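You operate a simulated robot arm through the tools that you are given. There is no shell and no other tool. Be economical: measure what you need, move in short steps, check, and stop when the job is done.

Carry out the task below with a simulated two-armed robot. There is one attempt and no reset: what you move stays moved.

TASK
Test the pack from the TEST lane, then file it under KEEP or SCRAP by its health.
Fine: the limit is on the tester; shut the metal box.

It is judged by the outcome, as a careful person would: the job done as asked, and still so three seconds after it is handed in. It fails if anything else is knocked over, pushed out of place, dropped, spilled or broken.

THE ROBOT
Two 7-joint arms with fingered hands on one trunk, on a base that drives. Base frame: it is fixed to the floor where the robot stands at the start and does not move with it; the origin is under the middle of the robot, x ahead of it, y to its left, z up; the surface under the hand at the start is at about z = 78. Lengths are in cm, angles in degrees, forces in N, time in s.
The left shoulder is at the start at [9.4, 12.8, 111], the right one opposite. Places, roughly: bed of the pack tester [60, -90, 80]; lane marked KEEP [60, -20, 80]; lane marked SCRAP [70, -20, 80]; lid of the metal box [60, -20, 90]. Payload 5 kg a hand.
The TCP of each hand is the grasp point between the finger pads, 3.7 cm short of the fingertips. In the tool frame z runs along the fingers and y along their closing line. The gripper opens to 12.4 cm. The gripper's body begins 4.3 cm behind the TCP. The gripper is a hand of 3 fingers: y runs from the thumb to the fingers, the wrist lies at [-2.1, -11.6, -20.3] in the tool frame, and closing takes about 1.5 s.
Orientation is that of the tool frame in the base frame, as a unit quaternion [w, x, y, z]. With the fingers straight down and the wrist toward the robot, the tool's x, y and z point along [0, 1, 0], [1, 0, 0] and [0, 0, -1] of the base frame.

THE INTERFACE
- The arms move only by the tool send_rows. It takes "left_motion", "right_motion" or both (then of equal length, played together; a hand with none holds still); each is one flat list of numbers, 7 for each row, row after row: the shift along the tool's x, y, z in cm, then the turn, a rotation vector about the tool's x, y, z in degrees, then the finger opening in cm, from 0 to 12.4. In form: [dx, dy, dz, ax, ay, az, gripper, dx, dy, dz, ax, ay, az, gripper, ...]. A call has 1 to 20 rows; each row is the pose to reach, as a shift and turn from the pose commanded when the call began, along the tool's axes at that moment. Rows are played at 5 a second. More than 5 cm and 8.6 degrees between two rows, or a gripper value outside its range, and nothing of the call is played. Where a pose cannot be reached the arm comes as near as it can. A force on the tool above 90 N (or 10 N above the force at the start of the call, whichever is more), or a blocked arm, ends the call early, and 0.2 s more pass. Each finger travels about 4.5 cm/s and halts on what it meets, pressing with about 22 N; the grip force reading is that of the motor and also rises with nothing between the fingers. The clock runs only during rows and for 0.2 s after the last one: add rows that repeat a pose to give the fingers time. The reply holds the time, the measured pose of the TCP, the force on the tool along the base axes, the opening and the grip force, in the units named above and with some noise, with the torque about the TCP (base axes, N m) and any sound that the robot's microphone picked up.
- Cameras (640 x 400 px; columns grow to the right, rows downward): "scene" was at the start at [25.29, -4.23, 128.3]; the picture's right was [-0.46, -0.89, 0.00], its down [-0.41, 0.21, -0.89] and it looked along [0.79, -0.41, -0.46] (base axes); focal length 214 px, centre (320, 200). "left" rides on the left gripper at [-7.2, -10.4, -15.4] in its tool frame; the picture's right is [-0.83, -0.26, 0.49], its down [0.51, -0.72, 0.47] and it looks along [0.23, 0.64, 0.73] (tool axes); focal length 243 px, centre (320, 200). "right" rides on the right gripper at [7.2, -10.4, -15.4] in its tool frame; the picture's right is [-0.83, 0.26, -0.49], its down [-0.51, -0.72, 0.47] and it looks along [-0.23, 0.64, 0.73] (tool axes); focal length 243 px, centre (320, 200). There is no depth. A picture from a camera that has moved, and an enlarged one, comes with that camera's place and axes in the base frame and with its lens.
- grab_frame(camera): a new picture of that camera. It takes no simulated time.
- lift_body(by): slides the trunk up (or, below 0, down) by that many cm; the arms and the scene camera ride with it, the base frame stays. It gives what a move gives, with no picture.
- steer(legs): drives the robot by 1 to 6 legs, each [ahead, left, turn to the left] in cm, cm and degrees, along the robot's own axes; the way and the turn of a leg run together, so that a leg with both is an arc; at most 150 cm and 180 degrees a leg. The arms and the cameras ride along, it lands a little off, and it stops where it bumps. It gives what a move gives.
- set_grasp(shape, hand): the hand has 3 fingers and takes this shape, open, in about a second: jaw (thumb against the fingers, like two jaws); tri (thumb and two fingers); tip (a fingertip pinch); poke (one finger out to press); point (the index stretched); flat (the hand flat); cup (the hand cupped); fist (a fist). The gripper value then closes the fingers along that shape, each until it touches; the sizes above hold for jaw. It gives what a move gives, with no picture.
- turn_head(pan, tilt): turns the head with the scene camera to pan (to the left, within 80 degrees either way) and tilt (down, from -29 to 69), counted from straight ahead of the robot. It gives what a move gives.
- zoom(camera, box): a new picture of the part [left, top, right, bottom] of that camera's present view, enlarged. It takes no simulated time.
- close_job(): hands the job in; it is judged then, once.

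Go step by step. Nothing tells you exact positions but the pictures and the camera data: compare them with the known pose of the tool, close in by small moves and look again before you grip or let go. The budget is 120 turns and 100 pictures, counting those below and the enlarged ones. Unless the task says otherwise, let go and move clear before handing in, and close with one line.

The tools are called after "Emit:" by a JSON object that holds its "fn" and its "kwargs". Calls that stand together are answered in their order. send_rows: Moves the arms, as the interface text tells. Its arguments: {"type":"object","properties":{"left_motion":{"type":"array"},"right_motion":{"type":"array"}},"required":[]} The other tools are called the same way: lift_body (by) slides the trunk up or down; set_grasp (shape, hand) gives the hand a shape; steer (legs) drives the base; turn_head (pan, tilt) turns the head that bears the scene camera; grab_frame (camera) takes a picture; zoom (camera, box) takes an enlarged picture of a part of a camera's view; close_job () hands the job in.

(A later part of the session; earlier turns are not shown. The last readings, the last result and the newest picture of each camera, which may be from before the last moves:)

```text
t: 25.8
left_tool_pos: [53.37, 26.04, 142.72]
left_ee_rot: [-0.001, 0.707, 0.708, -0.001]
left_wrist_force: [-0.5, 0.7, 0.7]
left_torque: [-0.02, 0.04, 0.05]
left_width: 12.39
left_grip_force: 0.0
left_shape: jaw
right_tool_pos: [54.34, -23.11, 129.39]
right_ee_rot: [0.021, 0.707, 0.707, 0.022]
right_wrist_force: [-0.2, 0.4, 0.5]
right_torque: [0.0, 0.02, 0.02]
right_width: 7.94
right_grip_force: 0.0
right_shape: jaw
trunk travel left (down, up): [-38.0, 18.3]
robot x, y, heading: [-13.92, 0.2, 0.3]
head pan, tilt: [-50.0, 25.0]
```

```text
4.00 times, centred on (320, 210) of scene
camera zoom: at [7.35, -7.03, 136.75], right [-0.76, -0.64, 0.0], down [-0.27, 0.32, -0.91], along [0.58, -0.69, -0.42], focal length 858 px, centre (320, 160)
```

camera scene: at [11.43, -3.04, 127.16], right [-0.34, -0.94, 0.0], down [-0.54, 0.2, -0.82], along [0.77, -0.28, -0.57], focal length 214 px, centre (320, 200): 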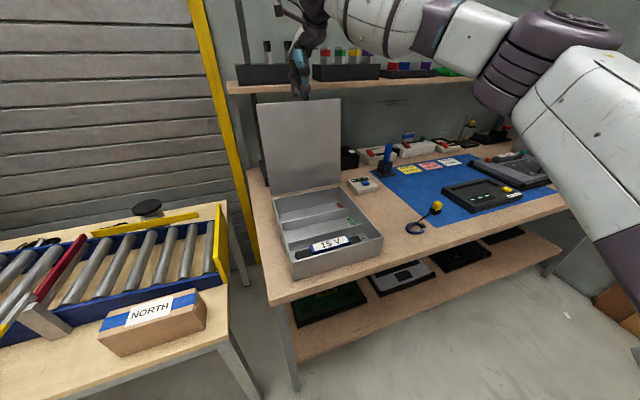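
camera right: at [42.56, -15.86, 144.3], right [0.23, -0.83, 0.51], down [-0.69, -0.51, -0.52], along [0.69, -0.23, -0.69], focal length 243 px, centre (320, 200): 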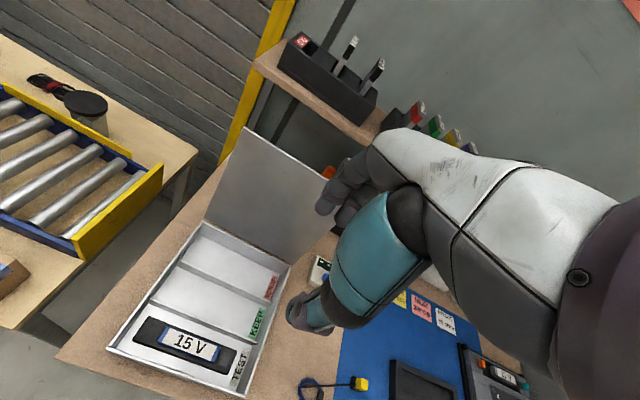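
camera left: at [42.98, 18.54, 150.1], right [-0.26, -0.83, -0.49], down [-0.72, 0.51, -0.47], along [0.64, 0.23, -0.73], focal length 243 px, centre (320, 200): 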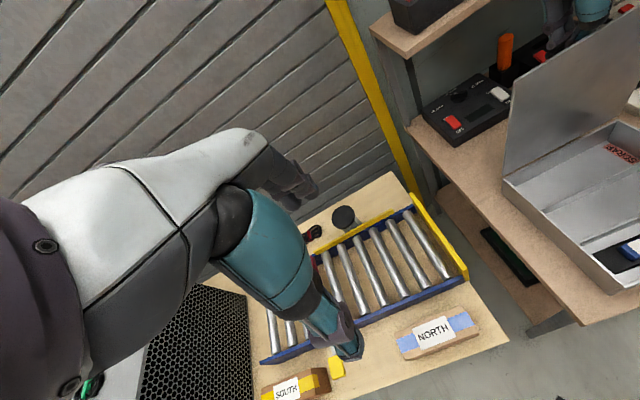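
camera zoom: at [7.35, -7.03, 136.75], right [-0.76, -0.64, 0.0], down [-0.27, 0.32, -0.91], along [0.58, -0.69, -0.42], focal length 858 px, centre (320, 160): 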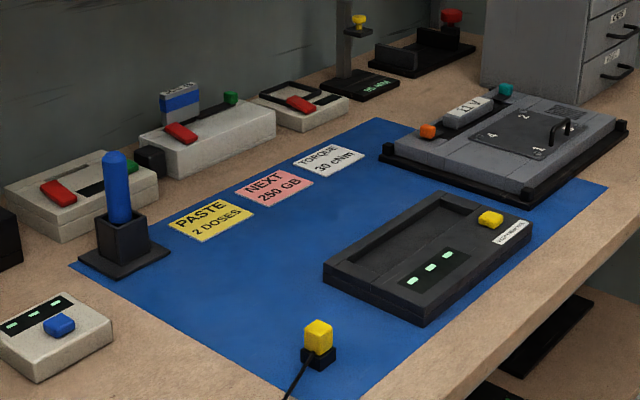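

The pack lies along y, about 4.5 x 19 cm centred near [49.8,-20.1]; the tester bed is parallel, around x 57–63, y -101 to -75. I bring the right hand upright above the pack and look again.

Emit:
{"fn": "send_rows", "kwargs": {"right_motion": [0.4, -0.8, 4.2, 0.5, 0, 0, 8, 0.8, -1.6, 8.4, 1, 0, 0, 8, 1.2, -2.4, 12.6, 1.5, 0, 0, 7, 1.6, -3.2, 16.8, 2, 0, 0, 7, 2, -4, 21, 2.5, 0, 0, 6, 2.4, -4.8, 25.2, 3, 0, 0, 6, 3, -6.4, 30, 3.5, 0, 0, 5.8, 3, -6.4, 33, 3.5, 0, 0, 5.8, 3, -6.4, 33, 3.5, 0, 0, 5.8]}}

Emit:
{"fn": "turn_head", "kwargs": {"pan": -20, "tilt": 50}}

Emit:
{"fn": "zoom", "kwargs": {"camera": "right", "box": [160, 180, 400, 400]}}

Emit:
{"fn": "zoom", "kwargs": {"camera": "scene", "box": [260, 90, 400, 210]}}

```text
refused: row 7 steps farther than a row can; nothing moved
```

```text
t: 26.8
left_tool_pos: [53.41, 25.93, 142.75]
left_ee_rot: [0.001, 0.707, 0.708, -0.001]
left_wrist_force: [-0.1, 0.3, 0.1]
left_torque: [-0.01, -0.01, -0.03]
left_width: 12.37
left_grip_force: 0.1
left_shape: jaw
right_tool_pos: [54.4, -22.99, 129.54]
right_ee_rot: [0.023, 0.707, 0.707, 0.024]
right_wrist_force: [-0.3, -0.5, -0.4]
right_torque: [-0.02, -0.01, -0.02]
right_width: 7.94
right_grip_force: 0.0
right_shape: jaw
trunk travel left (down, up): [-38.0, 18.3]
robot x, y, heading: [-13.8, 0.3, -0.0]
head pan, tilt: [-20.0, 50.0]
```

```text
1.82 times, centred on (280, 290) of right
camera zoom: at [42.94, -15.81, 144.17], right [0.23, -0.83, 0.51], down [-0.69, -0.51, -0.52], along [0.69, -0.23, -0.69], focal length 441 px, centre (393, 36)
```

zoom: 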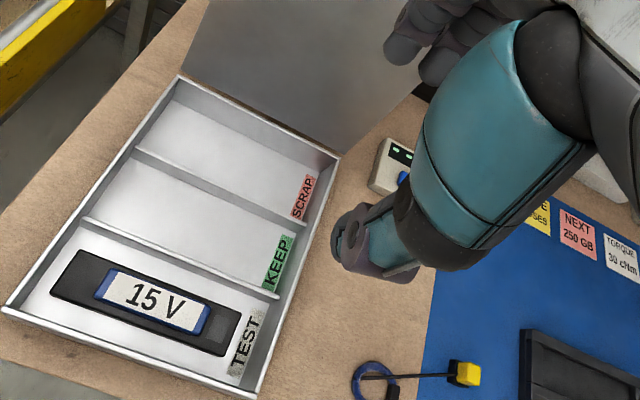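

```text
3.33 times, centred on (330, 150) of scene
camera zoom: at [8.59, -2.63, 133.02], right [-0.34, -0.94, 0.0], down [-0.72, 0.26, -0.64], along [0.6, -0.22, -0.77], focal length 715 px, centre (287, 367)
```

zoom: 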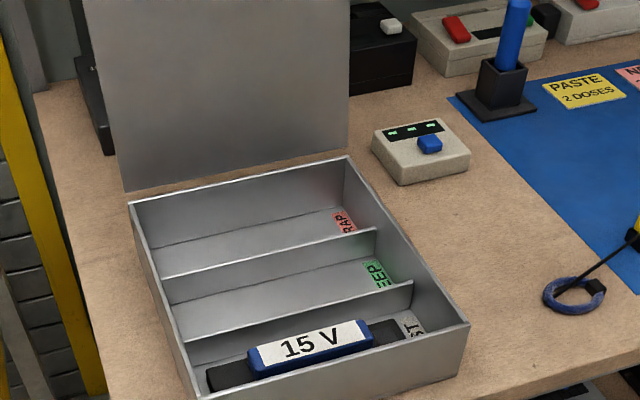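

The pack has a raised blue block (about 2.8 cm wide) on a black base, centred near [50.1,-20.1], and I'll grip that. I approach above it with smaller rows.

Emit:
{"fn": "send_rows", "kwargs": {"right_motion": [0.4, -0.8, 4.2, 0.5, 0, 0, 8, 0.8, -1.6, 8.4, 1, 0, 0, 8, 1.2, -2.4, 12.6, 1.5, 0, 0, 7, 1.6, -3.2, 16.8, 2, 0, 0, 7, 2, -4, 21, 2.5, 0, 0, 6, 2.4, -4.8, 25.2, 3, 0, 0, 6, 2.8, -5.7, 29.4, 3.5, 0, 0, 5.5, 2.9, -6.5, 33, 3.5, 0, 0, 5.5, 2.9, -6.5, 35, 3.5, 0, 0, 5.5, 2.9, -6.5, 35, 3.5, 0, 0, 5.5]}}

Emit:
{"fn": "zoom", "kwargs": {"camera": "right", "box": [160, 180, 400, 400]}}

Emit:
{"fn": "zoom", "kwargs": {"camera": "scene", "box": [260, 90, 400, 210]}}

```text
t: 28.9
left_tool_pos: [53.34, 25.91, 142.71]
left_ee_rot: [0.0, 0.707, 0.707, 0.0]
left_wrist_force: [-0.7, 0.5, -0.9]
left_torque: [0.01, 0.02, 0.0]
left_width: 12.38
left_grip_force: 0.0
left_shape: jaw
right_tool_pos: [50.39, -20.32, 94.11]
right_ee_rot: [0.001, 0.707, 0.707, 0.001]
right_wrist_force: [0.2, 0.5, 1.2]
right_torque: [-0.03, -0.01, -0.02]
right_width: 5.52
right_grip_force: 0.1
right_shape: jaw
trunk travel left (down, up): [-38.0, 18.3]
robot x, y, heading: [-14.26, -0.31, -0.1]
head pan, tilt: [-20.0, 50.0]
```

```text
1.82 times, centred on (280, 290) of right
camera zoom: at [39.89, -13.06, 109.46], right [0.26, -0.83, 0.49], down [-0.72, -0.51, -0.47], along [0.64, -0.23, -0.73], focal length 441 px, centre (393, 36)
```

zoom: 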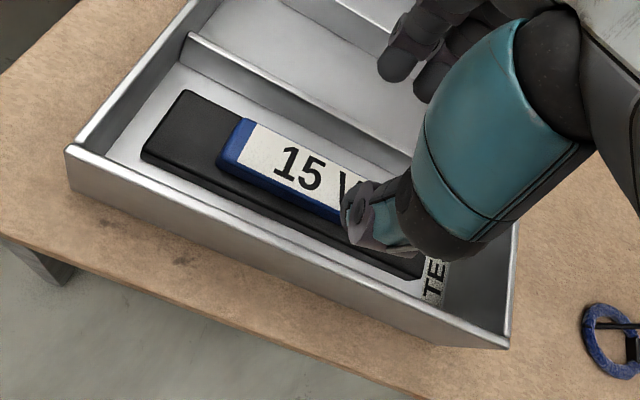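

```text
3.33 times, centred on (330, 150) of scene
camera zoom: at [8.56, -2.59, 133.02], right [-0.34, -0.94, 0.0], down [-0.72, 0.26, -0.64], along [0.6, -0.22, -0.77], focal length 715 px, centre (287, 367)
```

zoom: 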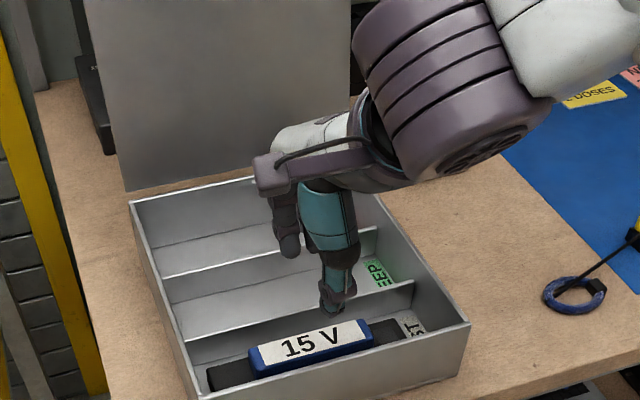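

The pose is right over the block. I descend slowly with a narrower opening, letting contact stop it.

Emit:
{"fn": "send_rows", "kwargs": {"right_motion": [0, -0.2, 3, 0, 0, 0, 4.6, 0, -0.2, 6, 0, 0, 0, 4.6, 0, -0.2, 7.5, 0, 0, 0, 4.6, 0, -0.2, 8.3, 0, 0, 0, 4.6, 0, -0.2, 8.8, 0, 0, 0, 4.6, 0, -0.2, 9.1, 0, 0, 0, 4.6, 0, -0.2, 9.1, 0, 0, 0, 4.6]}}

Emit:
{"fn": "zoom", "kwargs": {"camera": "right", "box": [160, 180, 400, 400]}}

Emit:
{"fn": "zoom", "kwargs": {"camera": "scene", "box": [280, 130, 380, 210]}}

```text
t: 30.6
left_tool_pos: [53.32, 25.95, 142.78]
left_ee_rot: [0.0, 0.706, 0.708, 0.0]
left_wrist_force: [0.2, 1.0, -0.5]
left_torque: [0.0, -0.02, -0.03]
left_width: 12.36
left_grip_force: 0.1
left_shape: jaw
right_tool_pos: [50.18, -20.0, 85.3]
right_ee_rot: [0.002, 0.708, 0.706, 0.001]
right_wrist_force: [19.4, 0.5, 19.6]
right_torque: [-0.13, 0.1, -0.03]
right_width: 3.86
right_grip_force: 0.1
right_shape: jaw
trunk travel left (down, up): [-38.0, 18.3]
robot x, y, heading: [-13.77, 0.25, 0.3]
head pan, tilt: [-20.0, 50.0]
```

```text
1.82 times, centred on (280, 290) of right
camera zoom: at [39.69, -12.83, 100.54], right [0.26, -0.83, 0.49], down [-0.72, -0.51, -0.47], along [0.64, -0.23, -0.73], focal length 441 px, centre (393, 36)
```

zoom: 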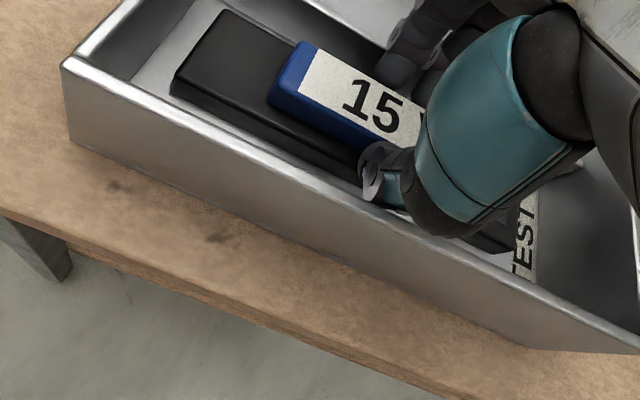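

```text
5.00 times, centred on (330, 170) of scene
camera zoom: at [8.62, -2.56, 133.01], right [-0.34, -0.94, 0.0], down [-0.72, 0.26, -0.64], along [0.6, -0.22, -0.77], focal length 1072 px, centre (270, 350)
```

zoom: 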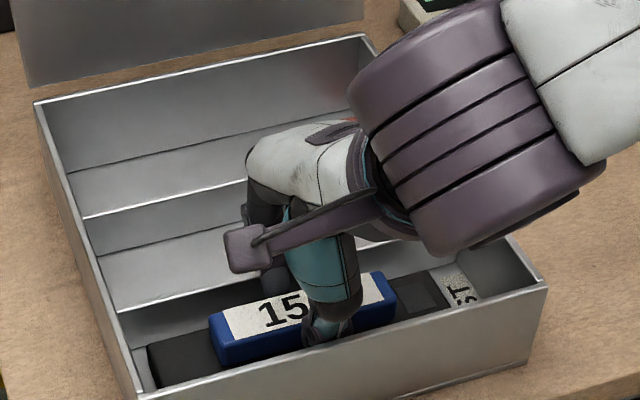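

The thumb is between the wall and the block and touches; I close on the block here.

Emit:
{"fn": "send_rows", "kwargs": {"right_motion": [0, 0.2, 0, 0, 0, 0, 3, 0, 0.2, 0, 0, 0, 0, 1.5, 0, 0.2, 0, 0, 0, 0, 1, 0, 0.2, 0, 0, 0, 0, 1, 0, 0.2, 0, 0, 0, 0, 1]}}

Emit:
{"fn": "zoom", "kwargs": {"camera": "right", "box": [160, 180, 400, 400]}}

```text
t: 31.8
left_tool_pos: [53.13, 25.94, 142.77]
left_ee_rot: [0.0, 0.707, 0.707, 0.0]
left_wrist_force: [-0.3, -0.3, -0.3]
left_torque: [0.04, -0.03, -0.02]
left_width: 12.37
left_grip_force: 0.0
left_shape: jaw
right_tool_pos: [50.14, -20.02, 85.09]
right_ee_rot: [0.0, 0.707, 0.707, 0.001]
right_wrist_force: [-4.7, 1.6, 5.1]
right_torque: [-0.04, -0.03, 0.03]
right_width: 2.9
right_grip_force: 22.2
right_shape: jaw
trunk travel left (down, up): [-38.0, 18.3]
robot x, y, heading: [-14.04, 0.21, 0.3]
head pan, tilt: [-20.0, 50.0]
```

```text
1.82 times, centred on (280, 290) of right
camera zoom: at [39.69, -12.87, 100.47], right [0.26, -0.83, 0.49], down [-0.72, -0.51, -0.47], along [0.64, -0.23, -0.73], focal length 441 px, centre (393, 36)
```

zoom: 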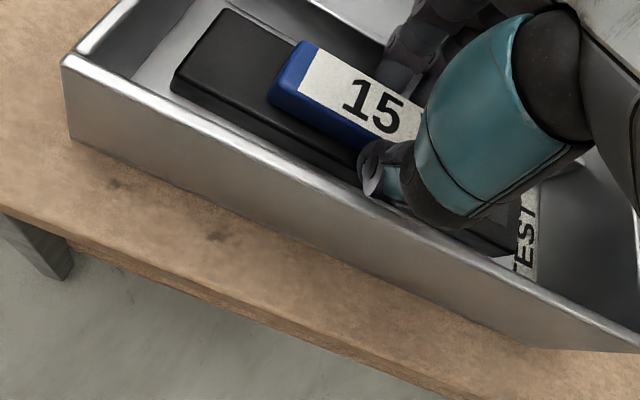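

Gripped at 2.9 cm with 22 N, matching the block. I lift and check that the pack comes along.

Emit:
{"fn": "send_rows", "kwargs": {"right_motion": [0, 0.1, -1.5, 0, 0, 0, 1, 0, 0.1, -4, 0, 0, 0, 1, 0, 0.1, -8, 0, 0, 0, 1, 0, 0.1, -12, 0, 0, 0, 1, 0, 0.1, -16, 0, 0, 0, 1, 0, 0.1, -20, 0, 0, 0, 1, 0, 0.1, -20, 0, 0, 0, 1]}}

Emit:
{"fn": "grab_frame", "kwargs": {"camera": "scene"}}

Emit:
{"fn": "grab_frame", "kwargs": {"camera": "right"}}

```text
t: 33.4
left_tool_pos: [53.43, 25.66, 142.64]
left_ee_rot: [-0.001, 0.706, 0.708, -0.001]
left_wrist_force: [-0.4, -1.4, -0.2]
left_torque: [-0.03, 0.01, 0.02]
left_width: 12.39
left_grip_force: 0.1
left_shape: jaw
right_tool_pos: [50.41, -20.22, 105.17]
right_ee_rot: [0.0, 0.707, 0.707, 0.001]
right_wrist_force: [0.4, -0.4, -3.6]
right_torque: [-0.01, 0.05, -0.01]
right_width: 2.86
right_grip_force: 21.7
right_shape: jaw
trunk travel left (down, up): [-38.0, 18.3]
robot x, y, heading: [-13.87, -0.18, -0.1]
head pan, tilt: [-20.0, 50.0]
```

```text
56 pictures are left
camera scene: at [8.7, -2.67, 132.99], right [-0.34, -0.94, 0.0], down [-0.72, 0.26, -0.64], along [0.6, -0.22, -0.77], focal length 214 px, centre (320, 200)
```

scene: 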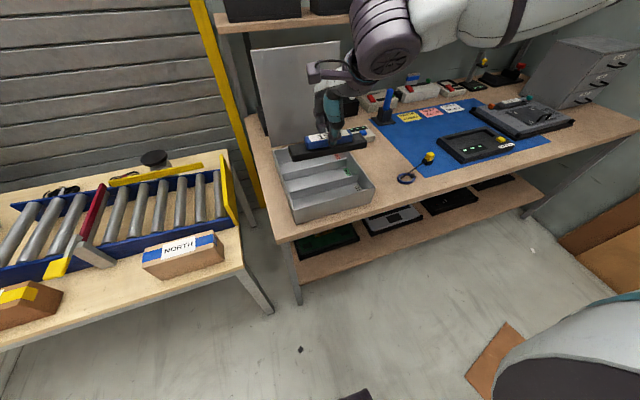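

```text
55 pictures are left
camera right: at [39.84, -13.01, 120.59], right [0.26, -0.83, 0.49], down [-0.72, -0.51, -0.47], along [0.64, -0.23, -0.73], focal length 243 px, centre (320, 200)
```

right: 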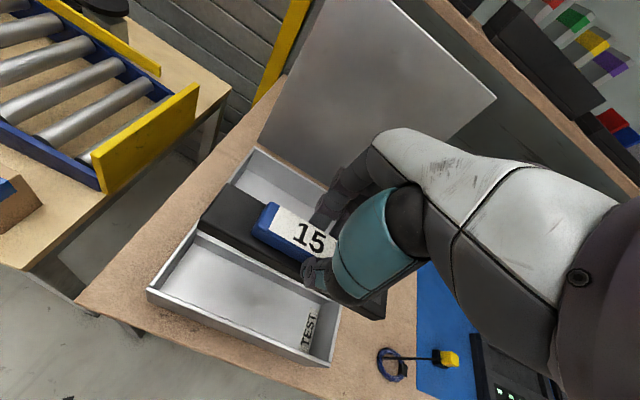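

The pack is held level. The bed is parallel to it, so I strafe the robot about 68 cm right at the same distance from the bench.

Emit:
{"fn": "steer", "kwargs": {"legs": [[0, -34, 0], [0, -34, 0]]}}

Emit:
{"fn": "turn_head", "kwargs": {"pan": -20, "tilt": 45}}

Emit:
{"fn": "grab_frame", "kwargs": {"camera": "scene"}}

Emit:
{"fn": "grab_frame", "kwargs": {"camera": "right"}}

```text
t: 40.0
left_tool_pos: [53.47, -40.55, 142.67]
left_ee_rot: [0.001, 0.705, 0.709, -0.001]
left_wrist_force: [-0.5, -0.2, -0.1]
left_torque: [-0.01, 0.01, 0.01]
left_width: 12.37
left_grip_force: 0.1
left_shape: jaw
right_tool_pos: [50.49, -86.73, 105.36]
right_ee_rot: [0.001, 0.706, 0.708, 0.001]
right_wrist_force: [0.0, -0.1, -3.3]
right_torque: [0.02, 0.02, -0.04]
right_width: 2.87
right_grip_force: 22.3
right_shape: jaw
trunk travel left (down, up): [-38.0, 18.3]
robot x, y, heading: [-13.7, -66.55, 0.4]
head pan, tilt: [-20.0, 50.0]
```

```text
t: 40.6
left_tool_pos: [53.53, -40.66, 142.63]
left_ee_rot: [0.0, 0.705, 0.709, 0.0]
left_wrist_force: [-0.9, -0.1, 0.1]
left_torque: [-0.03, 0.04, 0.0]
left_width: 12.38
left_grip_force: 0.1
left_shape: jaw
right_tool_pos: [50.51, -86.67, 105.16]
right_ee_rot: [0.001, 0.706, 0.708, 0.001]
right_wrist_force: [0.0, 0.0, -2.2]
right_torque: [0.02, 0.02, 0.05]
right_width: 2.9
right_grip_force: 22.7
right_shape: jaw
trunk travel left (down, up): [-38.0, 18.3]
robot x, y, heading: [-13.66, -66.79, 0.2]
head pan, tilt: [-20.0, 45.0]
```

```text
54 pictures are left
camera scene: at [9.25, -69.45, 133.69], right [-0.34, -0.94, 0.0], down [-0.67, 0.24, -0.71], along [0.67, -0.24, -0.71], focal length 214 px, centre (320, 200)
```

scene: 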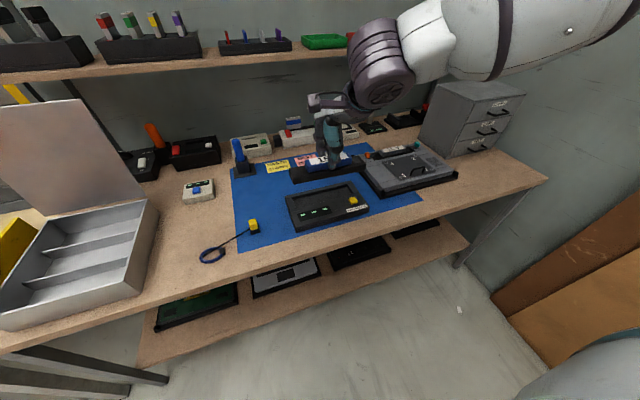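

```text
53 pictures are left
camera right: at [40.04, -79.52, 120.61], right [0.26, -0.83, 0.49], down [-0.72, -0.51, -0.47], along [0.64, -0.23, -0.73], focal length 243 px, centre (320, 200)
```

right: 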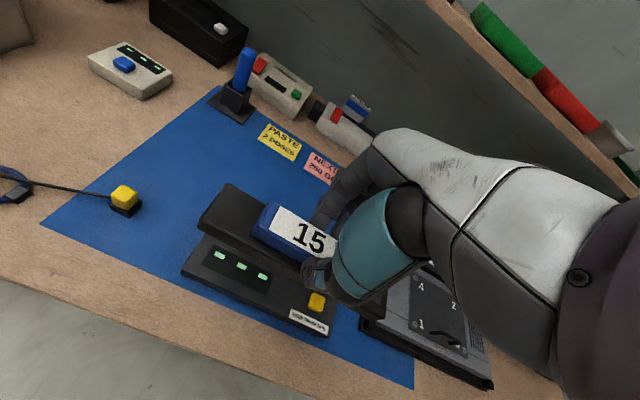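

The pack hangs over the tester area. I zoom on the tester to locate the recess.

Emit:
{"fn": "zoom", "kwargs": {"camera": "scene", "box": [270, 140, 400, 245]}}

Emit:
{"fn": "zoom", "kwargs": {"camera": "left", "box": [440, 150, 640, 400]}}

```text
3.81 times, centred on (335, 192) of scene
camera zoom: at [9.25, -69.45, 133.69], right [-0.34, -0.94, 0.0], down [-0.67, 0.24, -0.71], along [0.67, -0.24, -0.71], focal length 817 px, centre (263, 229)
```

zoom: 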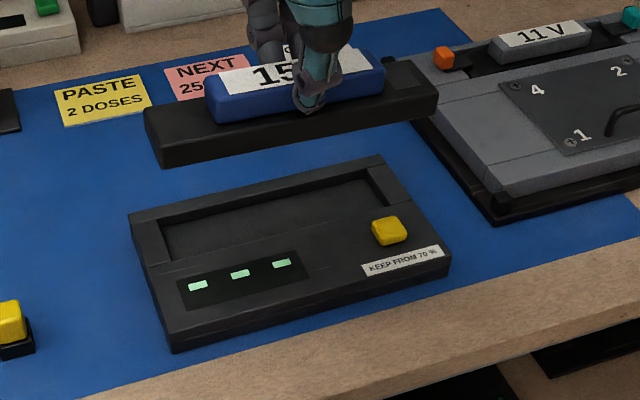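

```text
1.60 times, centred on (540, 275) of left
camera zoom: at [43.14, -47.97, 158.12], right [-0.26, -0.83, -0.49], down [-0.72, 0.5, -0.47], along [0.64, 0.24, -0.73], focal length 388 px, centre (-32, 80)
```

zoom: 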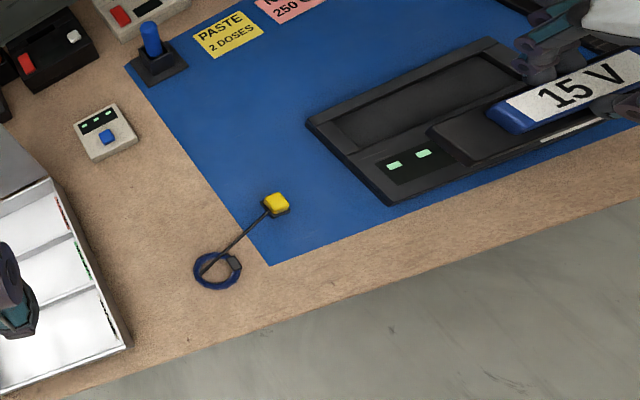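

The recess centre works out to about [60,-89.1], size 5.4 x 21 cm, matching the pack with 0.5–1 cm of play. I move the pack above it and check alignment.

Emit:
{"fn": "send_rows", "kwargs": {"right_motion": [-0.8, 3.2, 0, 0, 0, 0, 1, -1.6, 6.4, 0, 0, 0, 0, 1, -2.4, 9.5, 0, 0, 0, 0, 1, -2.4, 9.5, 4, 0, 0, 0, 1, -2.4, 9.5, 8, 0, 0, 0, 1, -2.4, 9.5, 12, 0, 0, 0, 1, -2.4, 9.5, 12, 0, 0, 0, 1]}}

Emit:
{"fn": "zoom", "kwargs": {"camera": "scene", "box": [270, 140, 400, 245]}}

Emit:
{"fn": "zoom", "kwargs": {"camera": "right", "box": [140, 140, 420, 400]}}

```text
t: 42.2
left_tool_pos: [53.36, -40.72, 142.71]
left_ee_rot: [0.0, 0.705, 0.709, 0.0]
left_wrist_force: [-0.2, 0.5, -0.3]
left_torque: [0.01, 0.0, -0.01]
left_width: 12.36
left_grip_force: 0.1
left_shape: jaw
right_tool_pos: [60.15, -89.13, 93.36]
right_ee_rot: [0.001, 0.706, 0.708, 0.002]
right_wrist_force: [-0.6, 0.2, -2.8]
right_torque: [-0.01, -0.02, 0.01]
right_width: 2.91
right_grip_force: 22.1
right_shape: jaw
trunk travel left (down, up): [-38.0, 18.3]
robot x, y, heading: [-13.56, -66.49, 0.2]
head pan, tilt: [-20.0, 45.0]
```

```text
3.81 times, centred on (335, 192) of scene
camera zoom: at [9.19, -69.41, 133.71], right [-0.34, -0.94, 0.0], down [-0.67, 0.24, -0.71], along [0.67, -0.24, -0.71], focal length 817 px, centre (263, 229)
```

zoom: 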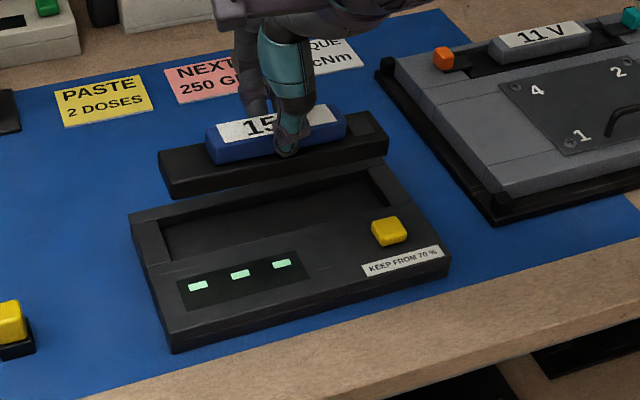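

```text
1.54 times, centred on (280, 270) of right
camera zoom: at [49.59, -81.83, 108.79], right [0.26, -0.83, 0.49], down [-0.72, -0.51, -0.47], along [0.64, -0.23, -0.73], focal length 373 px, centre (382, 92)
```

zoom: 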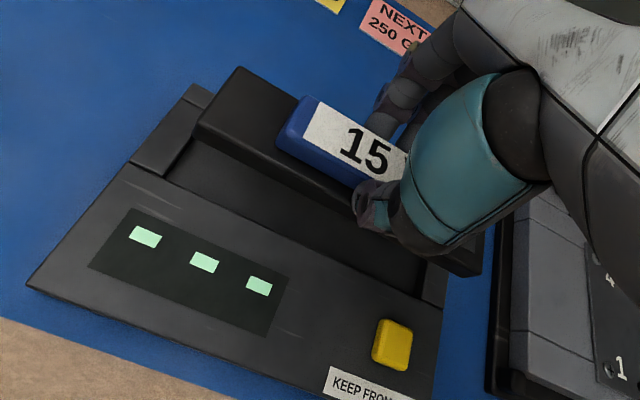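

Looks aligned. I lower to just above the rim and check again.

Emit:
{"fn": "send_rows", "kwargs": {"right_motion": [0, 0, 2.5, 0, 0, 0, 1, 0, 0, 5, 0, 0, 0, 1, 0, 0, 5, 0, 0, 0, 1]}}

Emit:
{"fn": "zoom", "kwargs": {"camera": "scene", "box": [285, 155, 385, 235]}}

Emit:
{"fn": "zoom", "kwargs": {"camera": "right", "box": [140, 140, 420, 400]}}

```text
t: 43.0
left_tool_pos: [53.34, -40.6, 142.76]
left_ee_rot: [0.0, 0.705, 0.709, 0.0]
left_wrist_force: [-0.3, -0.6, -0.7]
left_torque: [-0.03, -0.03, 0.01]
left_width: 12.38
left_grip_force: 0.1
left_shape: jaw
right_tool_pos: [60.06, -89.08, 88.38]
right_ee_rot: [0.001, 0.706, 0.708, 0.001]
right_wrist_force: [-0.7, 0.0, -2.7]
right_torque: [-0.03, 0.0, 0.01]
right_width: 2.88
right_grip_force: 22.5
right_shape: jaw
trunk travel left (down, up): [-38.0, 18.3]
robot x, y, heading: [-13.74, -67.05, 0.3]
head pan, tilt: [-20.0, 45.0]
```

```text
5.00 times, centred on (335, 195) of scene
camera zoom: at [9.17, -69.41, 133.72], right [-0.34, -0.94, 0.0], down [-0.67, 0.24, -0.71], along [0.67, -0.24, -0.71], focal length 1072 px, centre (245, 225)
```

zoom: 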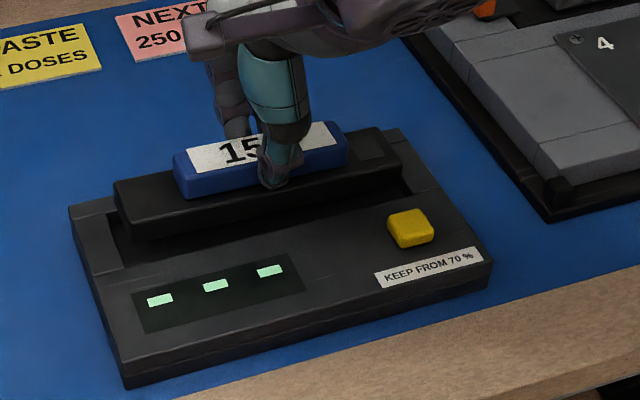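

```text
1.54 times, centred on (280, 270) of right
camera zoom: at [49.6, -81.8, 103.68], right [0.26, -0.83, 0.49], down [-0.72, -0.51, -0.47], along [0.64, -0.23, -0.73], focal length 373 px, centre (382, 92)
```

zoom: 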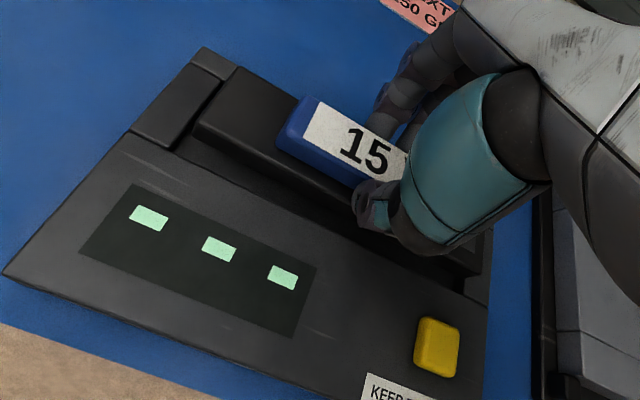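

The pack sits centred over the recess. I lower until it seats.

Emit:
{"fn": "send_rows", "kwargs": {"right_motion": [0, 0, 0.8, 0, 0, 0, 1, 0, 0, 1.6, 0, 0, 0, 1, 0, 0, 2.2, 0, 0, 0, 1, 0, 0, 2.7, 0, 0, 0, 1, 0, 0, 3.2, 0, 0, 0, 1, 0, 0, 3.6, 0, 0, 0, 1]}}

Emit:
{"fn": "zoom", "kwargs": {"camera": "scene", "box": [285, 155, 385, 235]}}

Emit:
{"fn": "zoom", "kwargs": {"camera": "right", "box": [140, 140, 420, 400]}}

```text
t: 44.4
left_tool_pos: [52.93, -40.5, 142.94]
left_ee_rot: [0.001, 0.706, 0.709, 0.001]
left_wrist_force: [0.0, 0.0, 0.2]
left_torque: [0.0, 0.03, 0.01]
left_width: 12.38
left_grip_force: 0.0
left_shape: jaw
right_tool_pos: [60.01, -88.92, 85.47]
right_ee_rot: [0.004, 0.705, 0.709, 0.006]
right_wrist_force: [4.7, -1.3, 41.9]
right_torque: [0.14, -0.73, -0.06]
right_width: 3.16
right_grip_force: 21.9
right_shape: jaw
trunk travel left (down, up): [-38.0, 18.3]
robot x, y, heading: [-13.85, -66.96, 0.4]
head pan, tilt: [-20.0, 45.0]
```

```text
5.00 times, centred on (335, 195) of scene
camera zoom: at [8.83, -69.33, 133.81], right [-0.34, -0.94, 0.0], down [-0.66, 0.24, -0.71], along [0.67, -0.24, -0.7], focal length 1072 px, centre (245, 225)
```

zoom: 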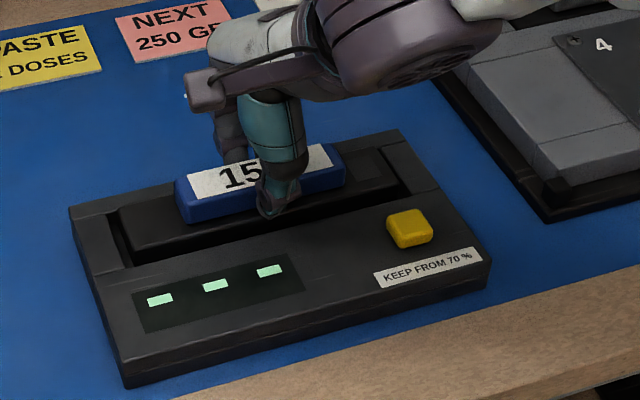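

```text
1.54 times, centred on (280, 270) of right
camera zoom: at [49.43, -81.75, 100.7], right [0.26, -0.83, 0.49], down [-0.71, -0.51, -0.48], along [0.65, -0.23, -0.72], focal length 373 px, centre (382, 92)
```

zoom: 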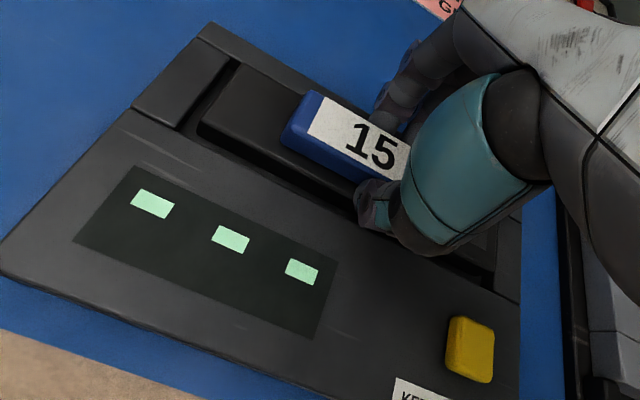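

The pack has gone into the recess and meets the floor. I ease off, open and rise a bit to check the seat.

Emit:
{"fn": "send_rows", "kwargs": {"right_motion": [0, 0, -0.5, 0, 0, 0, 2, 0, 0, -0.5, 0, 0, 0, 3.5, 0, 0, -0.5, 0, 0, 0, 4.8, 0, 0, -0.5, 0, 0, 0, 4.8, 0, 0, -4, 0, 0, 0, 4.8, 0, 0, -8, 0, 0, 0, 4.8, 0, 0, -12, 0, 0, 0, 4.8, 0, -4, -14, 0, 0, 0, 4.8]}}

Emit:
{"fn": "zoom", "kwargs": {"camera": "scene", "box": [285, 155, 385, 235]}}

Emit:
{"fn": "zoom", "kwargs": {"camera": "right", "box": [140, 140, 420, 400]}}

```text
t: 46.2
left_tool_pos: [53.21, -40.83, 142.93]
left_ee_rot: [0.001, 0.705, 0.709, 0.0]
left_wrist_force: [0.0, 0.2, 0.5]
left_torque: [0.03, -0.04, 0.0]
left_width: 12.37
left_grip_force: 0.0
left_shape: jaw
right_tool_pos: [55.69, -89.29, 98.87]
right_ee_rot: [0.001, 0.706, 0.708, 0.002]
right_wrist_force: [-0.1, 0.6, 0.6]
right_torque: [-0.02, -0.03, -0.06]
right_width: 4.81
right_grip_force: 0.0
right_shape: jaw
trunk travel left (down, up): [-38.0, 18.3]
robot x, y, heading: [-13.8, -67.01, 0.3]
head pan, tilt: [-20.0, 45.0]
```

```text
5.00 times, centred on (335, 195) of scene
camera zoom: at [8.96, -69.53, 133.75], right [-0.34, -0.94, 0.0], down [-0.66, 0.24, -0.71], along [0.67, -0.24, -0.71], focal length 1072 px, centre (245, 225)
```

zoom: 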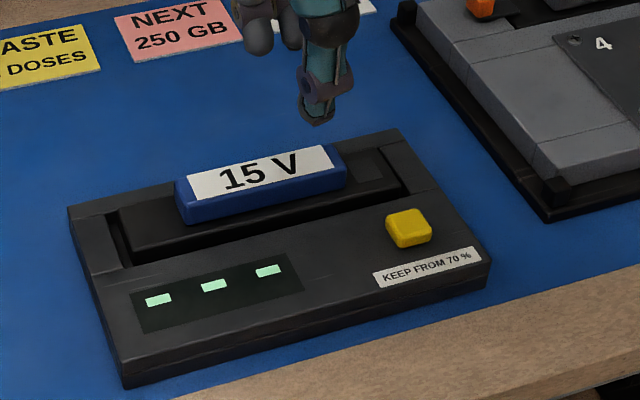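

```text
1.54 times, centred on (280, 270) of right
camera zoom: at [45.22, -81.98, 114.09], right [0.26, -0.83, 0.49], down [-0.72, -0.51, -0.47], along [0.64, -0.23, -0.73], focal length 373 px, centre (382, 92)
```

zoom: 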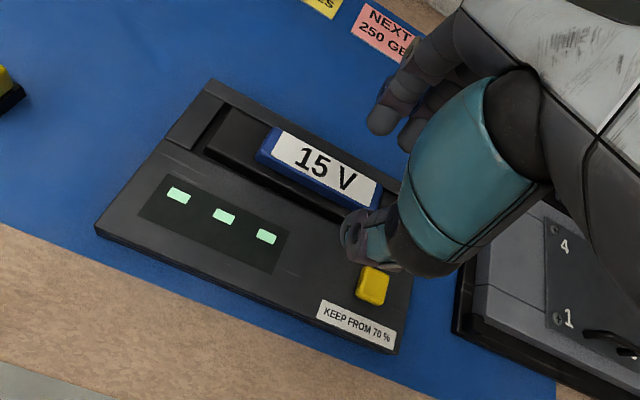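

The pack is flush in the bed. The yellow button is at about [53.8,-97.2]; I close the fingers and go above it.

Emit:
{"fn": "send_rows", "kwargs": {"right_motion": [-4, -1, 0, 0, 0, 0, 2, -8, -1.9, 0, 0, 0, 0, 0, -8, -1.9, 3, 0, 0, 0, 0, -8, -1.9, 7, 0, 0, 0, 0, -8, -1.9, 8.5, 0, 0, 0, 0, -8, -1.9, 8.5, 0, 0, 0, 0]}}

Emit:
{"fn": "zoom", "kwargs": {"camera": "scene", "box": [305, 155, 405, 235]}}

Emit:
{"fn": "zoom", "kwargs": {"camera": "right", "box": [140, 140, 420, 400]}}

```text
t: 47.6
left_tool_pos: [53.39, -40.47, 142.78]
left_ee_rot: [0.0, 0.706, 0.708, 0.0]
left_wrist_force: [0.6, 1.2, -0.1]
left_torque: [-0.01, 0.03, 0.0]
left_width: 12.36
left_grip_force: 0.2
left_shape: jaw
right_tool_pos: [54.03, -97.04, 90.14]
right_ee_rot: [0.001, 0.705, 0.709, 0.001]
right_wrist_force: [-0.7, -0.1, 0.3]
right_torque: [-0.06, 0.04, 0.0]
right_width: 0.0
right_grip_force: 21.5
right_shape: jaw
trunk travel left (down, up): [-38.0, 18.3]
robot x, y, heading: [-13.65, -67.35, 0.2]
head pan, tilt: [-20.0, 45.0]
```

```text
5.00 times, centred on (355, 195) of scene
camera zoom: at [9.25, -69.35, 133.7], right [-0.34, -0.94, 0.0], down [-0.67, 0.24, -0.71], along [0.67, -0.24, -0.71], focal length 1072 px, centre (145, 225)
```

zoom: 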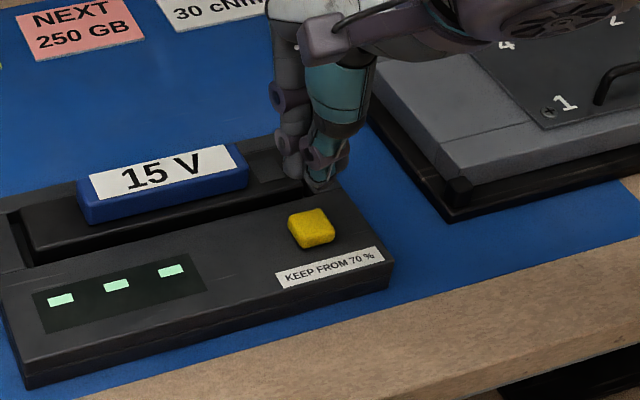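

```text
1.54 times, centred on (280, 270) of right
camera zoom: at [43.69, -89.84, 105.5], right [0.26, -0.83, 0.49], down [-0.72, -0.51, -0.47], along [0.64, -0.23, -0.73], focal length 373 px, centre (382, 92)
```

zoom: 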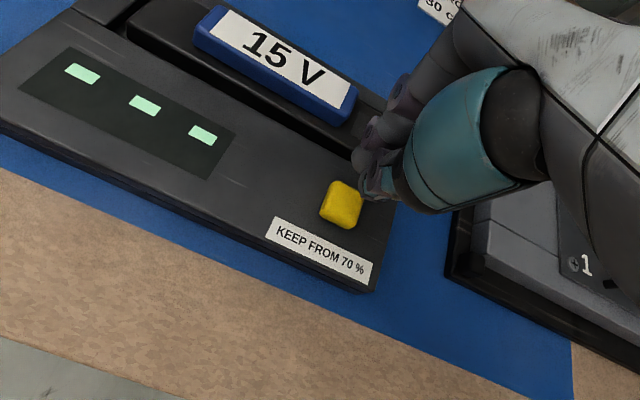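

The tips are just over the button; I shift 0.4 cm nearer and press gently.

Emit:
{"fn": "send_rows", "kwargs": {"right_motion": [0, -0.4, 1.5, 0, 0, 0, 0, 0, -0.4, 2.8, 0, 0, 0, 0, 0, -0.4, 3.4, 0, 0, 0, 0, 0, -0.4, 3.8, 0, 0, 0, 0, 0, -0.4, 4.2, 0, 0, 0, 0]}}

Emit:
{"fn": "zoom", "kwargs": {"camera": "scene", "box": [305, 155, 405, 235]}}

```text
t: 48.8
left_tool_pos: [53.45, -40.53, 142.68]
left_ee_rot: [0.0, 0.705, 0.71, 0.0]
left_wrist_force: [0.1, -1.2, -0.6]
left_torque: [0.0, 0.0, 0.02]
left_width: 12.39
left_grip_force: 0.2
left_shape: jaw
right_tool_pos: [53.91, -97.12, 85.8]
right_ee_rot: [0.001, 0.706, 0.708, 0.002]
right_wrist_force: [-0.4, -1.0, 2.4]
right_torque: [-0.05, 0.03, 0.05]
right_width: 0.01
right_grip_force: 21.8
right_shape: jaw
trunk travel left (down, up): [-38.0, 18.3]
robot x, y, heading: [-13.79, -66.61, 0.1]
head pan, tilt: [-20.0, 45.0]
heard: click
```

```text
5.00 times, centred on (355, 195) of scene
camera zoom: at [9.22, -69.43, 133.71], right [-0.34, -0.94, 0.0], down [-0.67, 0.24, -0.71], along [0.67, -0.24, -0.71], focal length 1072 px, centre (145, 225)
```

zoom: 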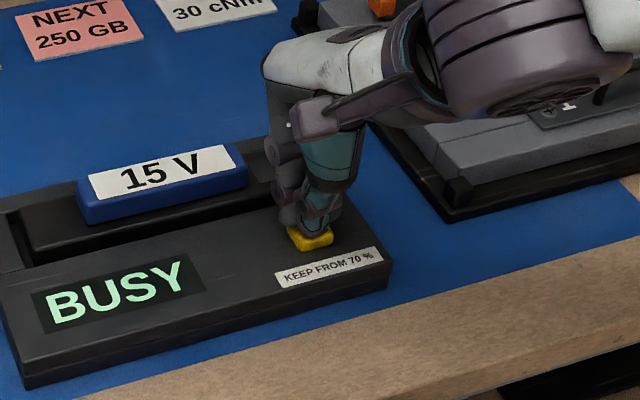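

A click and "BUSY": the test is running. I lift the hand and wait for the result.

Emit:
{"fn": "send_rows", "kwargs": {"right_motion": [0, 0, -3, 0, 0, 0, 0, 0, 0, -7, 0, 0, 0, 0, 0, 0, -11, 0, 0, 0, 3, 0, 0, -14, 0, 0, 0, 4.8, 4, 0, -14, 0, 0, 0, 4.8, 8, 0, -14, 0, 0, 0, 4.8, 8, 0, -14, 0, 0, 0, 4.8, 8, 0, -14, 0, 0, 0, 4.8, 8, 0, -14, 0, 0, 0, 4.8, 8, 0, -14, 0, 0, 0, 4.8, 8, 0, -14, 0, 0, 0, 4.8, 8, 0, -14, 0, 0, 0, 4.8, 8, 0, -14, 0, 0, 0, 4.8, 8, 0, -14, 0, 0, 0, 4.8]}}

Emit:
{"fn": "zoom", "kwargs": {"camera": "scene", "box": [285, 155, 385, 235]}}

```text
t: 51.8
left_tool_pos: [53.43, -40.55, 142.63]
left_ee_rot: [0.0, 0.704, 0.71, 0.0]
left_wrist_force: [-0.1, 0.6, 0.1]
left_torque: [-0.04, -0.01, -0.01]
left_width: 12.35
left_grip_force: 0.1
left_shape: jaw
right_tool_pos: [53.68, -89.17, 99.61]
right_ee_rot: [0.0, 0.706, 0.709, 0.001]
right_wrist_force: [0.2, -0.3, 0.5]
right_torque: [0.02, 0.01, 0.0]
right_width: 4.76
right_grip_force: 0.1
right_shape: jaw
trunk travel left (down, up): [-38.0, 18.3]
robot x, y, heading: [-13.6, -66.93, 0.1]
head pan, tilt: [-20.0, 45.0]
```

```text
5.00 times, centred on (335, 195) of scene
camera zoom: at [9.23, -69.43, 133.7], right [-0.34, -0.94, 0.0], down [-0.67, 0.24, -0.71], along [0.67, -0.24, -0.71], focal length 1072 px, centre (245, 225)
```

zoom: 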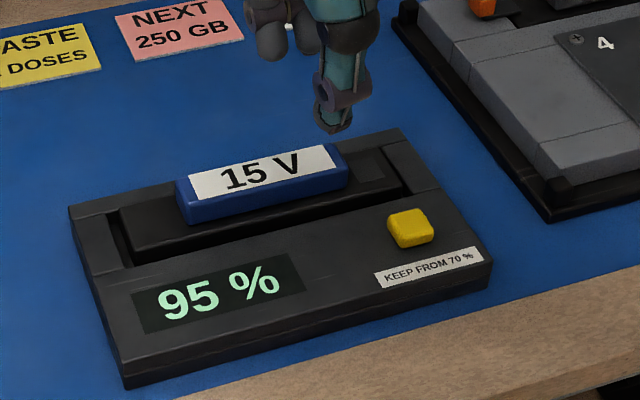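

The tester shows 95 %, above the 70 % limit, so the pack goes to KEEP. I go back and grip the block.

Emit:
{"fn": "send_rows", "kwargs": {"right_motion": [0.1, 3.2, 0, 0, 0, 0, 4.8, 0.1, 6.4, 0, 0, 0, 0, 4.8, 0.1, 6.4, 5, 0, 0, 0, 4.8, 0.1, 6.4, 9, 0, 0, 0, 4.8, 0.1, 6.4, 12, 0, 0, 0, 4.8, 0.1, 6.4, 13.6, 0, 0, 0, 4.8, 0.1, 6.4, 13.6, 0, 0, 0, 3, 0.1, 6.4, 13.6, 0, 0, 0, 1, 0.1, 6.4, 13.6, 0, 0, 0, 1, 0.1, 6.4, 13.6, 0, 0, 0, 1, 0.1, 6.4, 13.6, 0, 0, 0, 1]}}

Emit:
{"fn": "zoom", "kwargs": {"camera": "right", "box": [140, 140, 420, 400]}}

```text
t: 54.2
left_tool_pos: [53.49, -40.69, 142.71]
left_ee_rot: [0.0, 0.705, 0.709, 0.0]
left_wrist_force: [-0.1, 0.5, 0.6]
left_torque: [0.0, 0.04, -0.01]
left_width: 12.4
left_grip_force: 0.1
left_shape: jaw
right_tool_pos: [60.11, -89.0, 86.44]
right_ee_rot: [0.0, 0.707, 0.708, 0.001]
right_wrist_force: [-0.2, 0.2, 0.0]
right_torque: [-0.01, 0.02, 0.02]
right_width: 2.36
right_grip_force: 21.1
right_shape: jaw
trunk travel left (down, up): [-38.0, 18.3]
robot x, y, heading: [-13.72, -66.81, 0.7]
head pan, tilt: [-20.0, 45.0]
```

```text
1.54 times, centred on (280, 270) of right
camera zoom: at [49.57, -81.73, 101.78], right [0.26, -0.83, 0.49], down [-0.72, -0.51, -0.47], along [0.64, -0.23, -0.73], focal length 373 px, centre (382, 92)
```

zoom: 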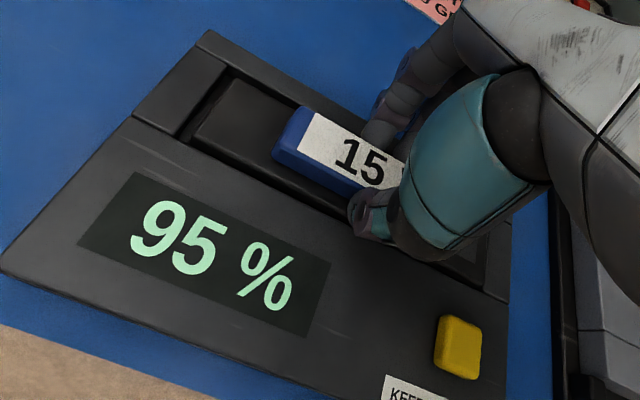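

The grip is a bit high (2.36 cm), so I reopen, go 0.9 cm lower and grip again.

Emit:
{"fn": "send_rows", "kwargs": {"right_motion": [0, 0, 0, 0, 0, 0, 4, 0, 0, 0, 0, 0, 0, 4.8, 0, 0, 0.5, 0, 0, 0, 4.8, 0, 0, 0.9, 0, 0, 0, 4.8, 0, 0, 0.9, 0, 0, 0, 3, 0, 0, 0.9, 0, 0, 0, 1, 0, 0, 0.9, 0, 0, 0, 1, 0, 0, 0.9, 0, 0, 0, 1, 0, 0, 0.9, 0, 0, 0, 1]}}

```text
t: 56.2
left_tool_pos: [53.36, -40.62, 142.78]
left_ee_rot: [0.001, 0.705, 0.709, 0.0]
left_wrist_force: [-0.3, -1.2, 0.2]
left_torque: [-0.03, 0.0, -0.01]
left_width: 12.36
left_grip_force: 0.1
left_shape: jaw
right_tool_pos: [60.14, -88.96, 85.49]
right_ee_rot: [0.001, 0.706, 0.709, 0.001]
right_wrist_force: [-0.4, 0.5, -0.7]
right_torque: [-0.01, -0.07, -0.01]
right_width: 2.54
right_grip_force: 21.5
right_shape: jaw
trunk travel left (down, up): [-38.0, 18.3]
robot x, y, heading: [-13.84, -67.1, 0.3]
head pan, tilt: [-20.0, 45.0]
```

Emit:
{"fn": "send_rows", "kwargs": {"right_motion": [0, 0, -1, 0, 0, 0, 0, 0, 0, -2.5, 0, 0, 0, 0, 0, 0, -4, 0, 0, 0, 0, 0, 0, -4, 0, 0, 0, 0]}}

Emit:
{"fn": "zoom", "kwargs": {"camera": "right", "box": [140, 140, 420, 400]}}

Emit:
{"fn": "zoom", "kwargs": {"camera": "scene", "box": [285, 155, 385, 235]}}

```text
t: 57.2
left_tool_pos: [53.48, -40.56, 142.69]
left_ee_rot: [0.0, 0.705, 0.709, -0.001]
left_wrist_force: [0.1, 0.6, -0.1]
left_torque: [-0.01, 0.02, 0.02]
left_width: 12.37
left_grip_force: 0.0
left_shape: jaw
right_tool_pos: [60.18, -88.88, 89.49]
right_ee_rot: [-0.001, 0.706, 0.708, 0.001]
right_wrist_force: [-0.1, 0.7, -2.4]
right_torque: [0.02, 0.02, -0.02]
right_width: 2.53
right_grip_force: 22.4
right_shape: jaw
trunk travel left (down, up): [-38.0, 18.3]
robot x, y, heading: [-13.7, -66.73, 0.2]
head pan, tilt: [-20.0, 45.0]
```

```text
1.54 times, centred on (280, 270) of right
camera zoom: at [49.7, -81.7, 104.81], right [0.26, -0.83, 0.49], down [-0.72, -0.51, -0.47], along [0.64, -0.23, -0.73], focal length 373 px, centre (382, 92)
```

zoom: 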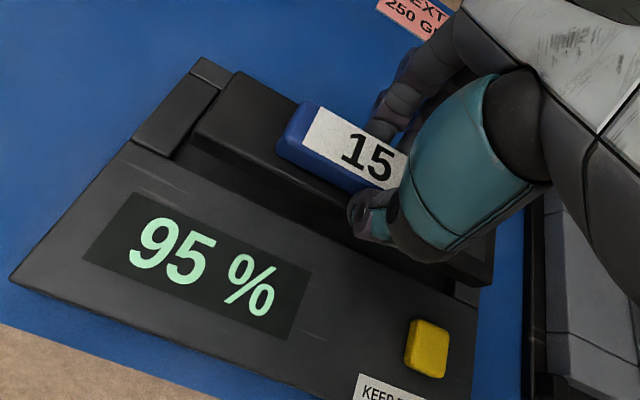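

```text
5.00 times, centred on (335, 195) of scene
camera zoom: at [9.28, -69.45, 133.69], right [-0.34, -0.94, 0.0], down [-0.67, 0.24, -0.71], along [0.67, -0.24, -0.71], focal length 1072 px, centre (245, 225)
```

zoom: 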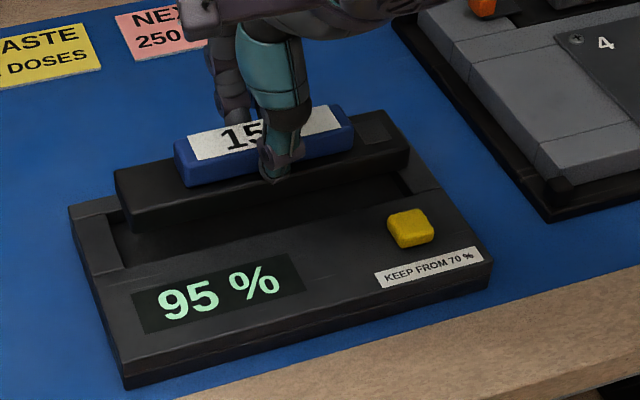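

The pack is held and level. I raise it, pull back slightly and strafe left to the box.

Emit:
{"fn": "send_rows", "kwargs": {"right_motion": [0, 0, -4, 0, 0, 0, 0, 0, 0, -8, 0, 0, 0, 0, 0, 0, -12, 0, 0, 0, 0, 0, -2, -16, 0, 0, 0, 0, 0, -4, -18, 0, 0, 0, 0]}}

Emit:
{"fn": "steer", "kwargs": {"legs": [[0, 34, 0], [0, 33.5, 0]]}}

Emit:
{"fn": "grab_frame", "kwargs": {"camera": "scene"}}

Emit:
{"fn": "grab_frame", "kwargs": {"camera": "right"}}

```text
t: 58.4
left_tool_pos: [53.31, -40.66, 142.83]
left_ee_rot: [0.0, 0.705, 0.709, 0.0]
left_wrist_force: [-0.3, -0.5, 0.3]
left_torque: [0.0, -0.06, 0.0]
left_width: 12.38
left_grip_force: 0.1
left_shape: jaw
right_tool_pos: [55.96, -88.92, 107.51]
right_ee_rot: [0.001, 0.706, 0.708, 0.001]
right_wrist_force: [-1.3, -0.1, -2.8]
right_torque: [-0.01, -0.02, 0.01]
right_width: 2.5
right_grip_force: 22.2
right_shape: jaw
trunk travel left (down, up): [-38.0, 18.3]
robot x, y, heading: [-13.6, -66.56, 0.5]
head pan, tilt: [-20.0, 45.0]
```

```text
t: 65.1
left_tool_pos: [53.2, 26.5, 142.66]
left_ee_rot: [0.0, 0.706, 0.708, -0.001]
left_wrist_force: [-0.6, -0.8, -1.1]
left_torque: [0.04, 0.01, 0.0]
left_width: 12.38
left_grip_force: 0.0
left_shape: jaw
right_tool_pos: [55.87, -21.62, 107.34]
right_ee_rot: [0.0, 0.706, 0.708, 0.001]
right_wrist_force: [0.2, 1.0, -3.0]
right_torque: [0.07, -0.01, 0.02]
right_width: 2.51
right_grip_force: 21.8
right_shape: jaw
trunk travel left (down, up): [-38.0, 18.3]
robot x, y, heading: [-13.69, 0.51, 0.2]
head pan, tilt: [-20.0, 45.0]
```

```text
35 pictures are left
camera scene: at [8.97, -2.16, 133.69], right [-0.34, -0.94, 0.0], down [-0.67, 0.24, -0.71], along [0.67, -0.24, -0.71], focal length 214 px, centre (320, 200)
```

scene: 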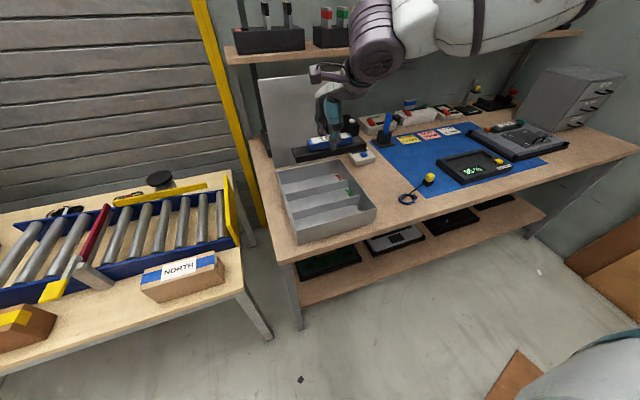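

```text
34 pictures are left
camera right: at [45.3, -14.4, 122.76], right [0.26, -0.83, 0.49], down [-0.72, -0.51, -0.47], along [0.64, -0.23, -0.73], focal length 243 px, centre (320, 200)
```

right: 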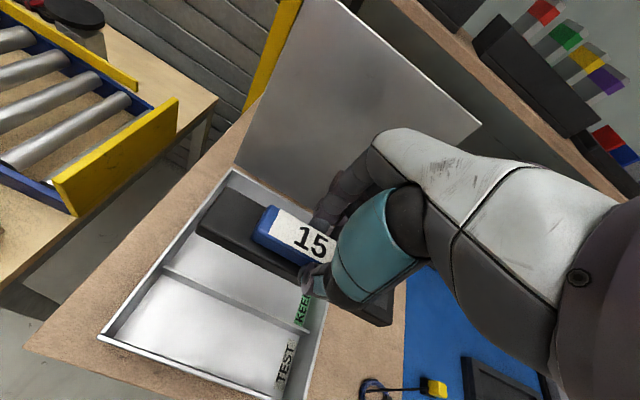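

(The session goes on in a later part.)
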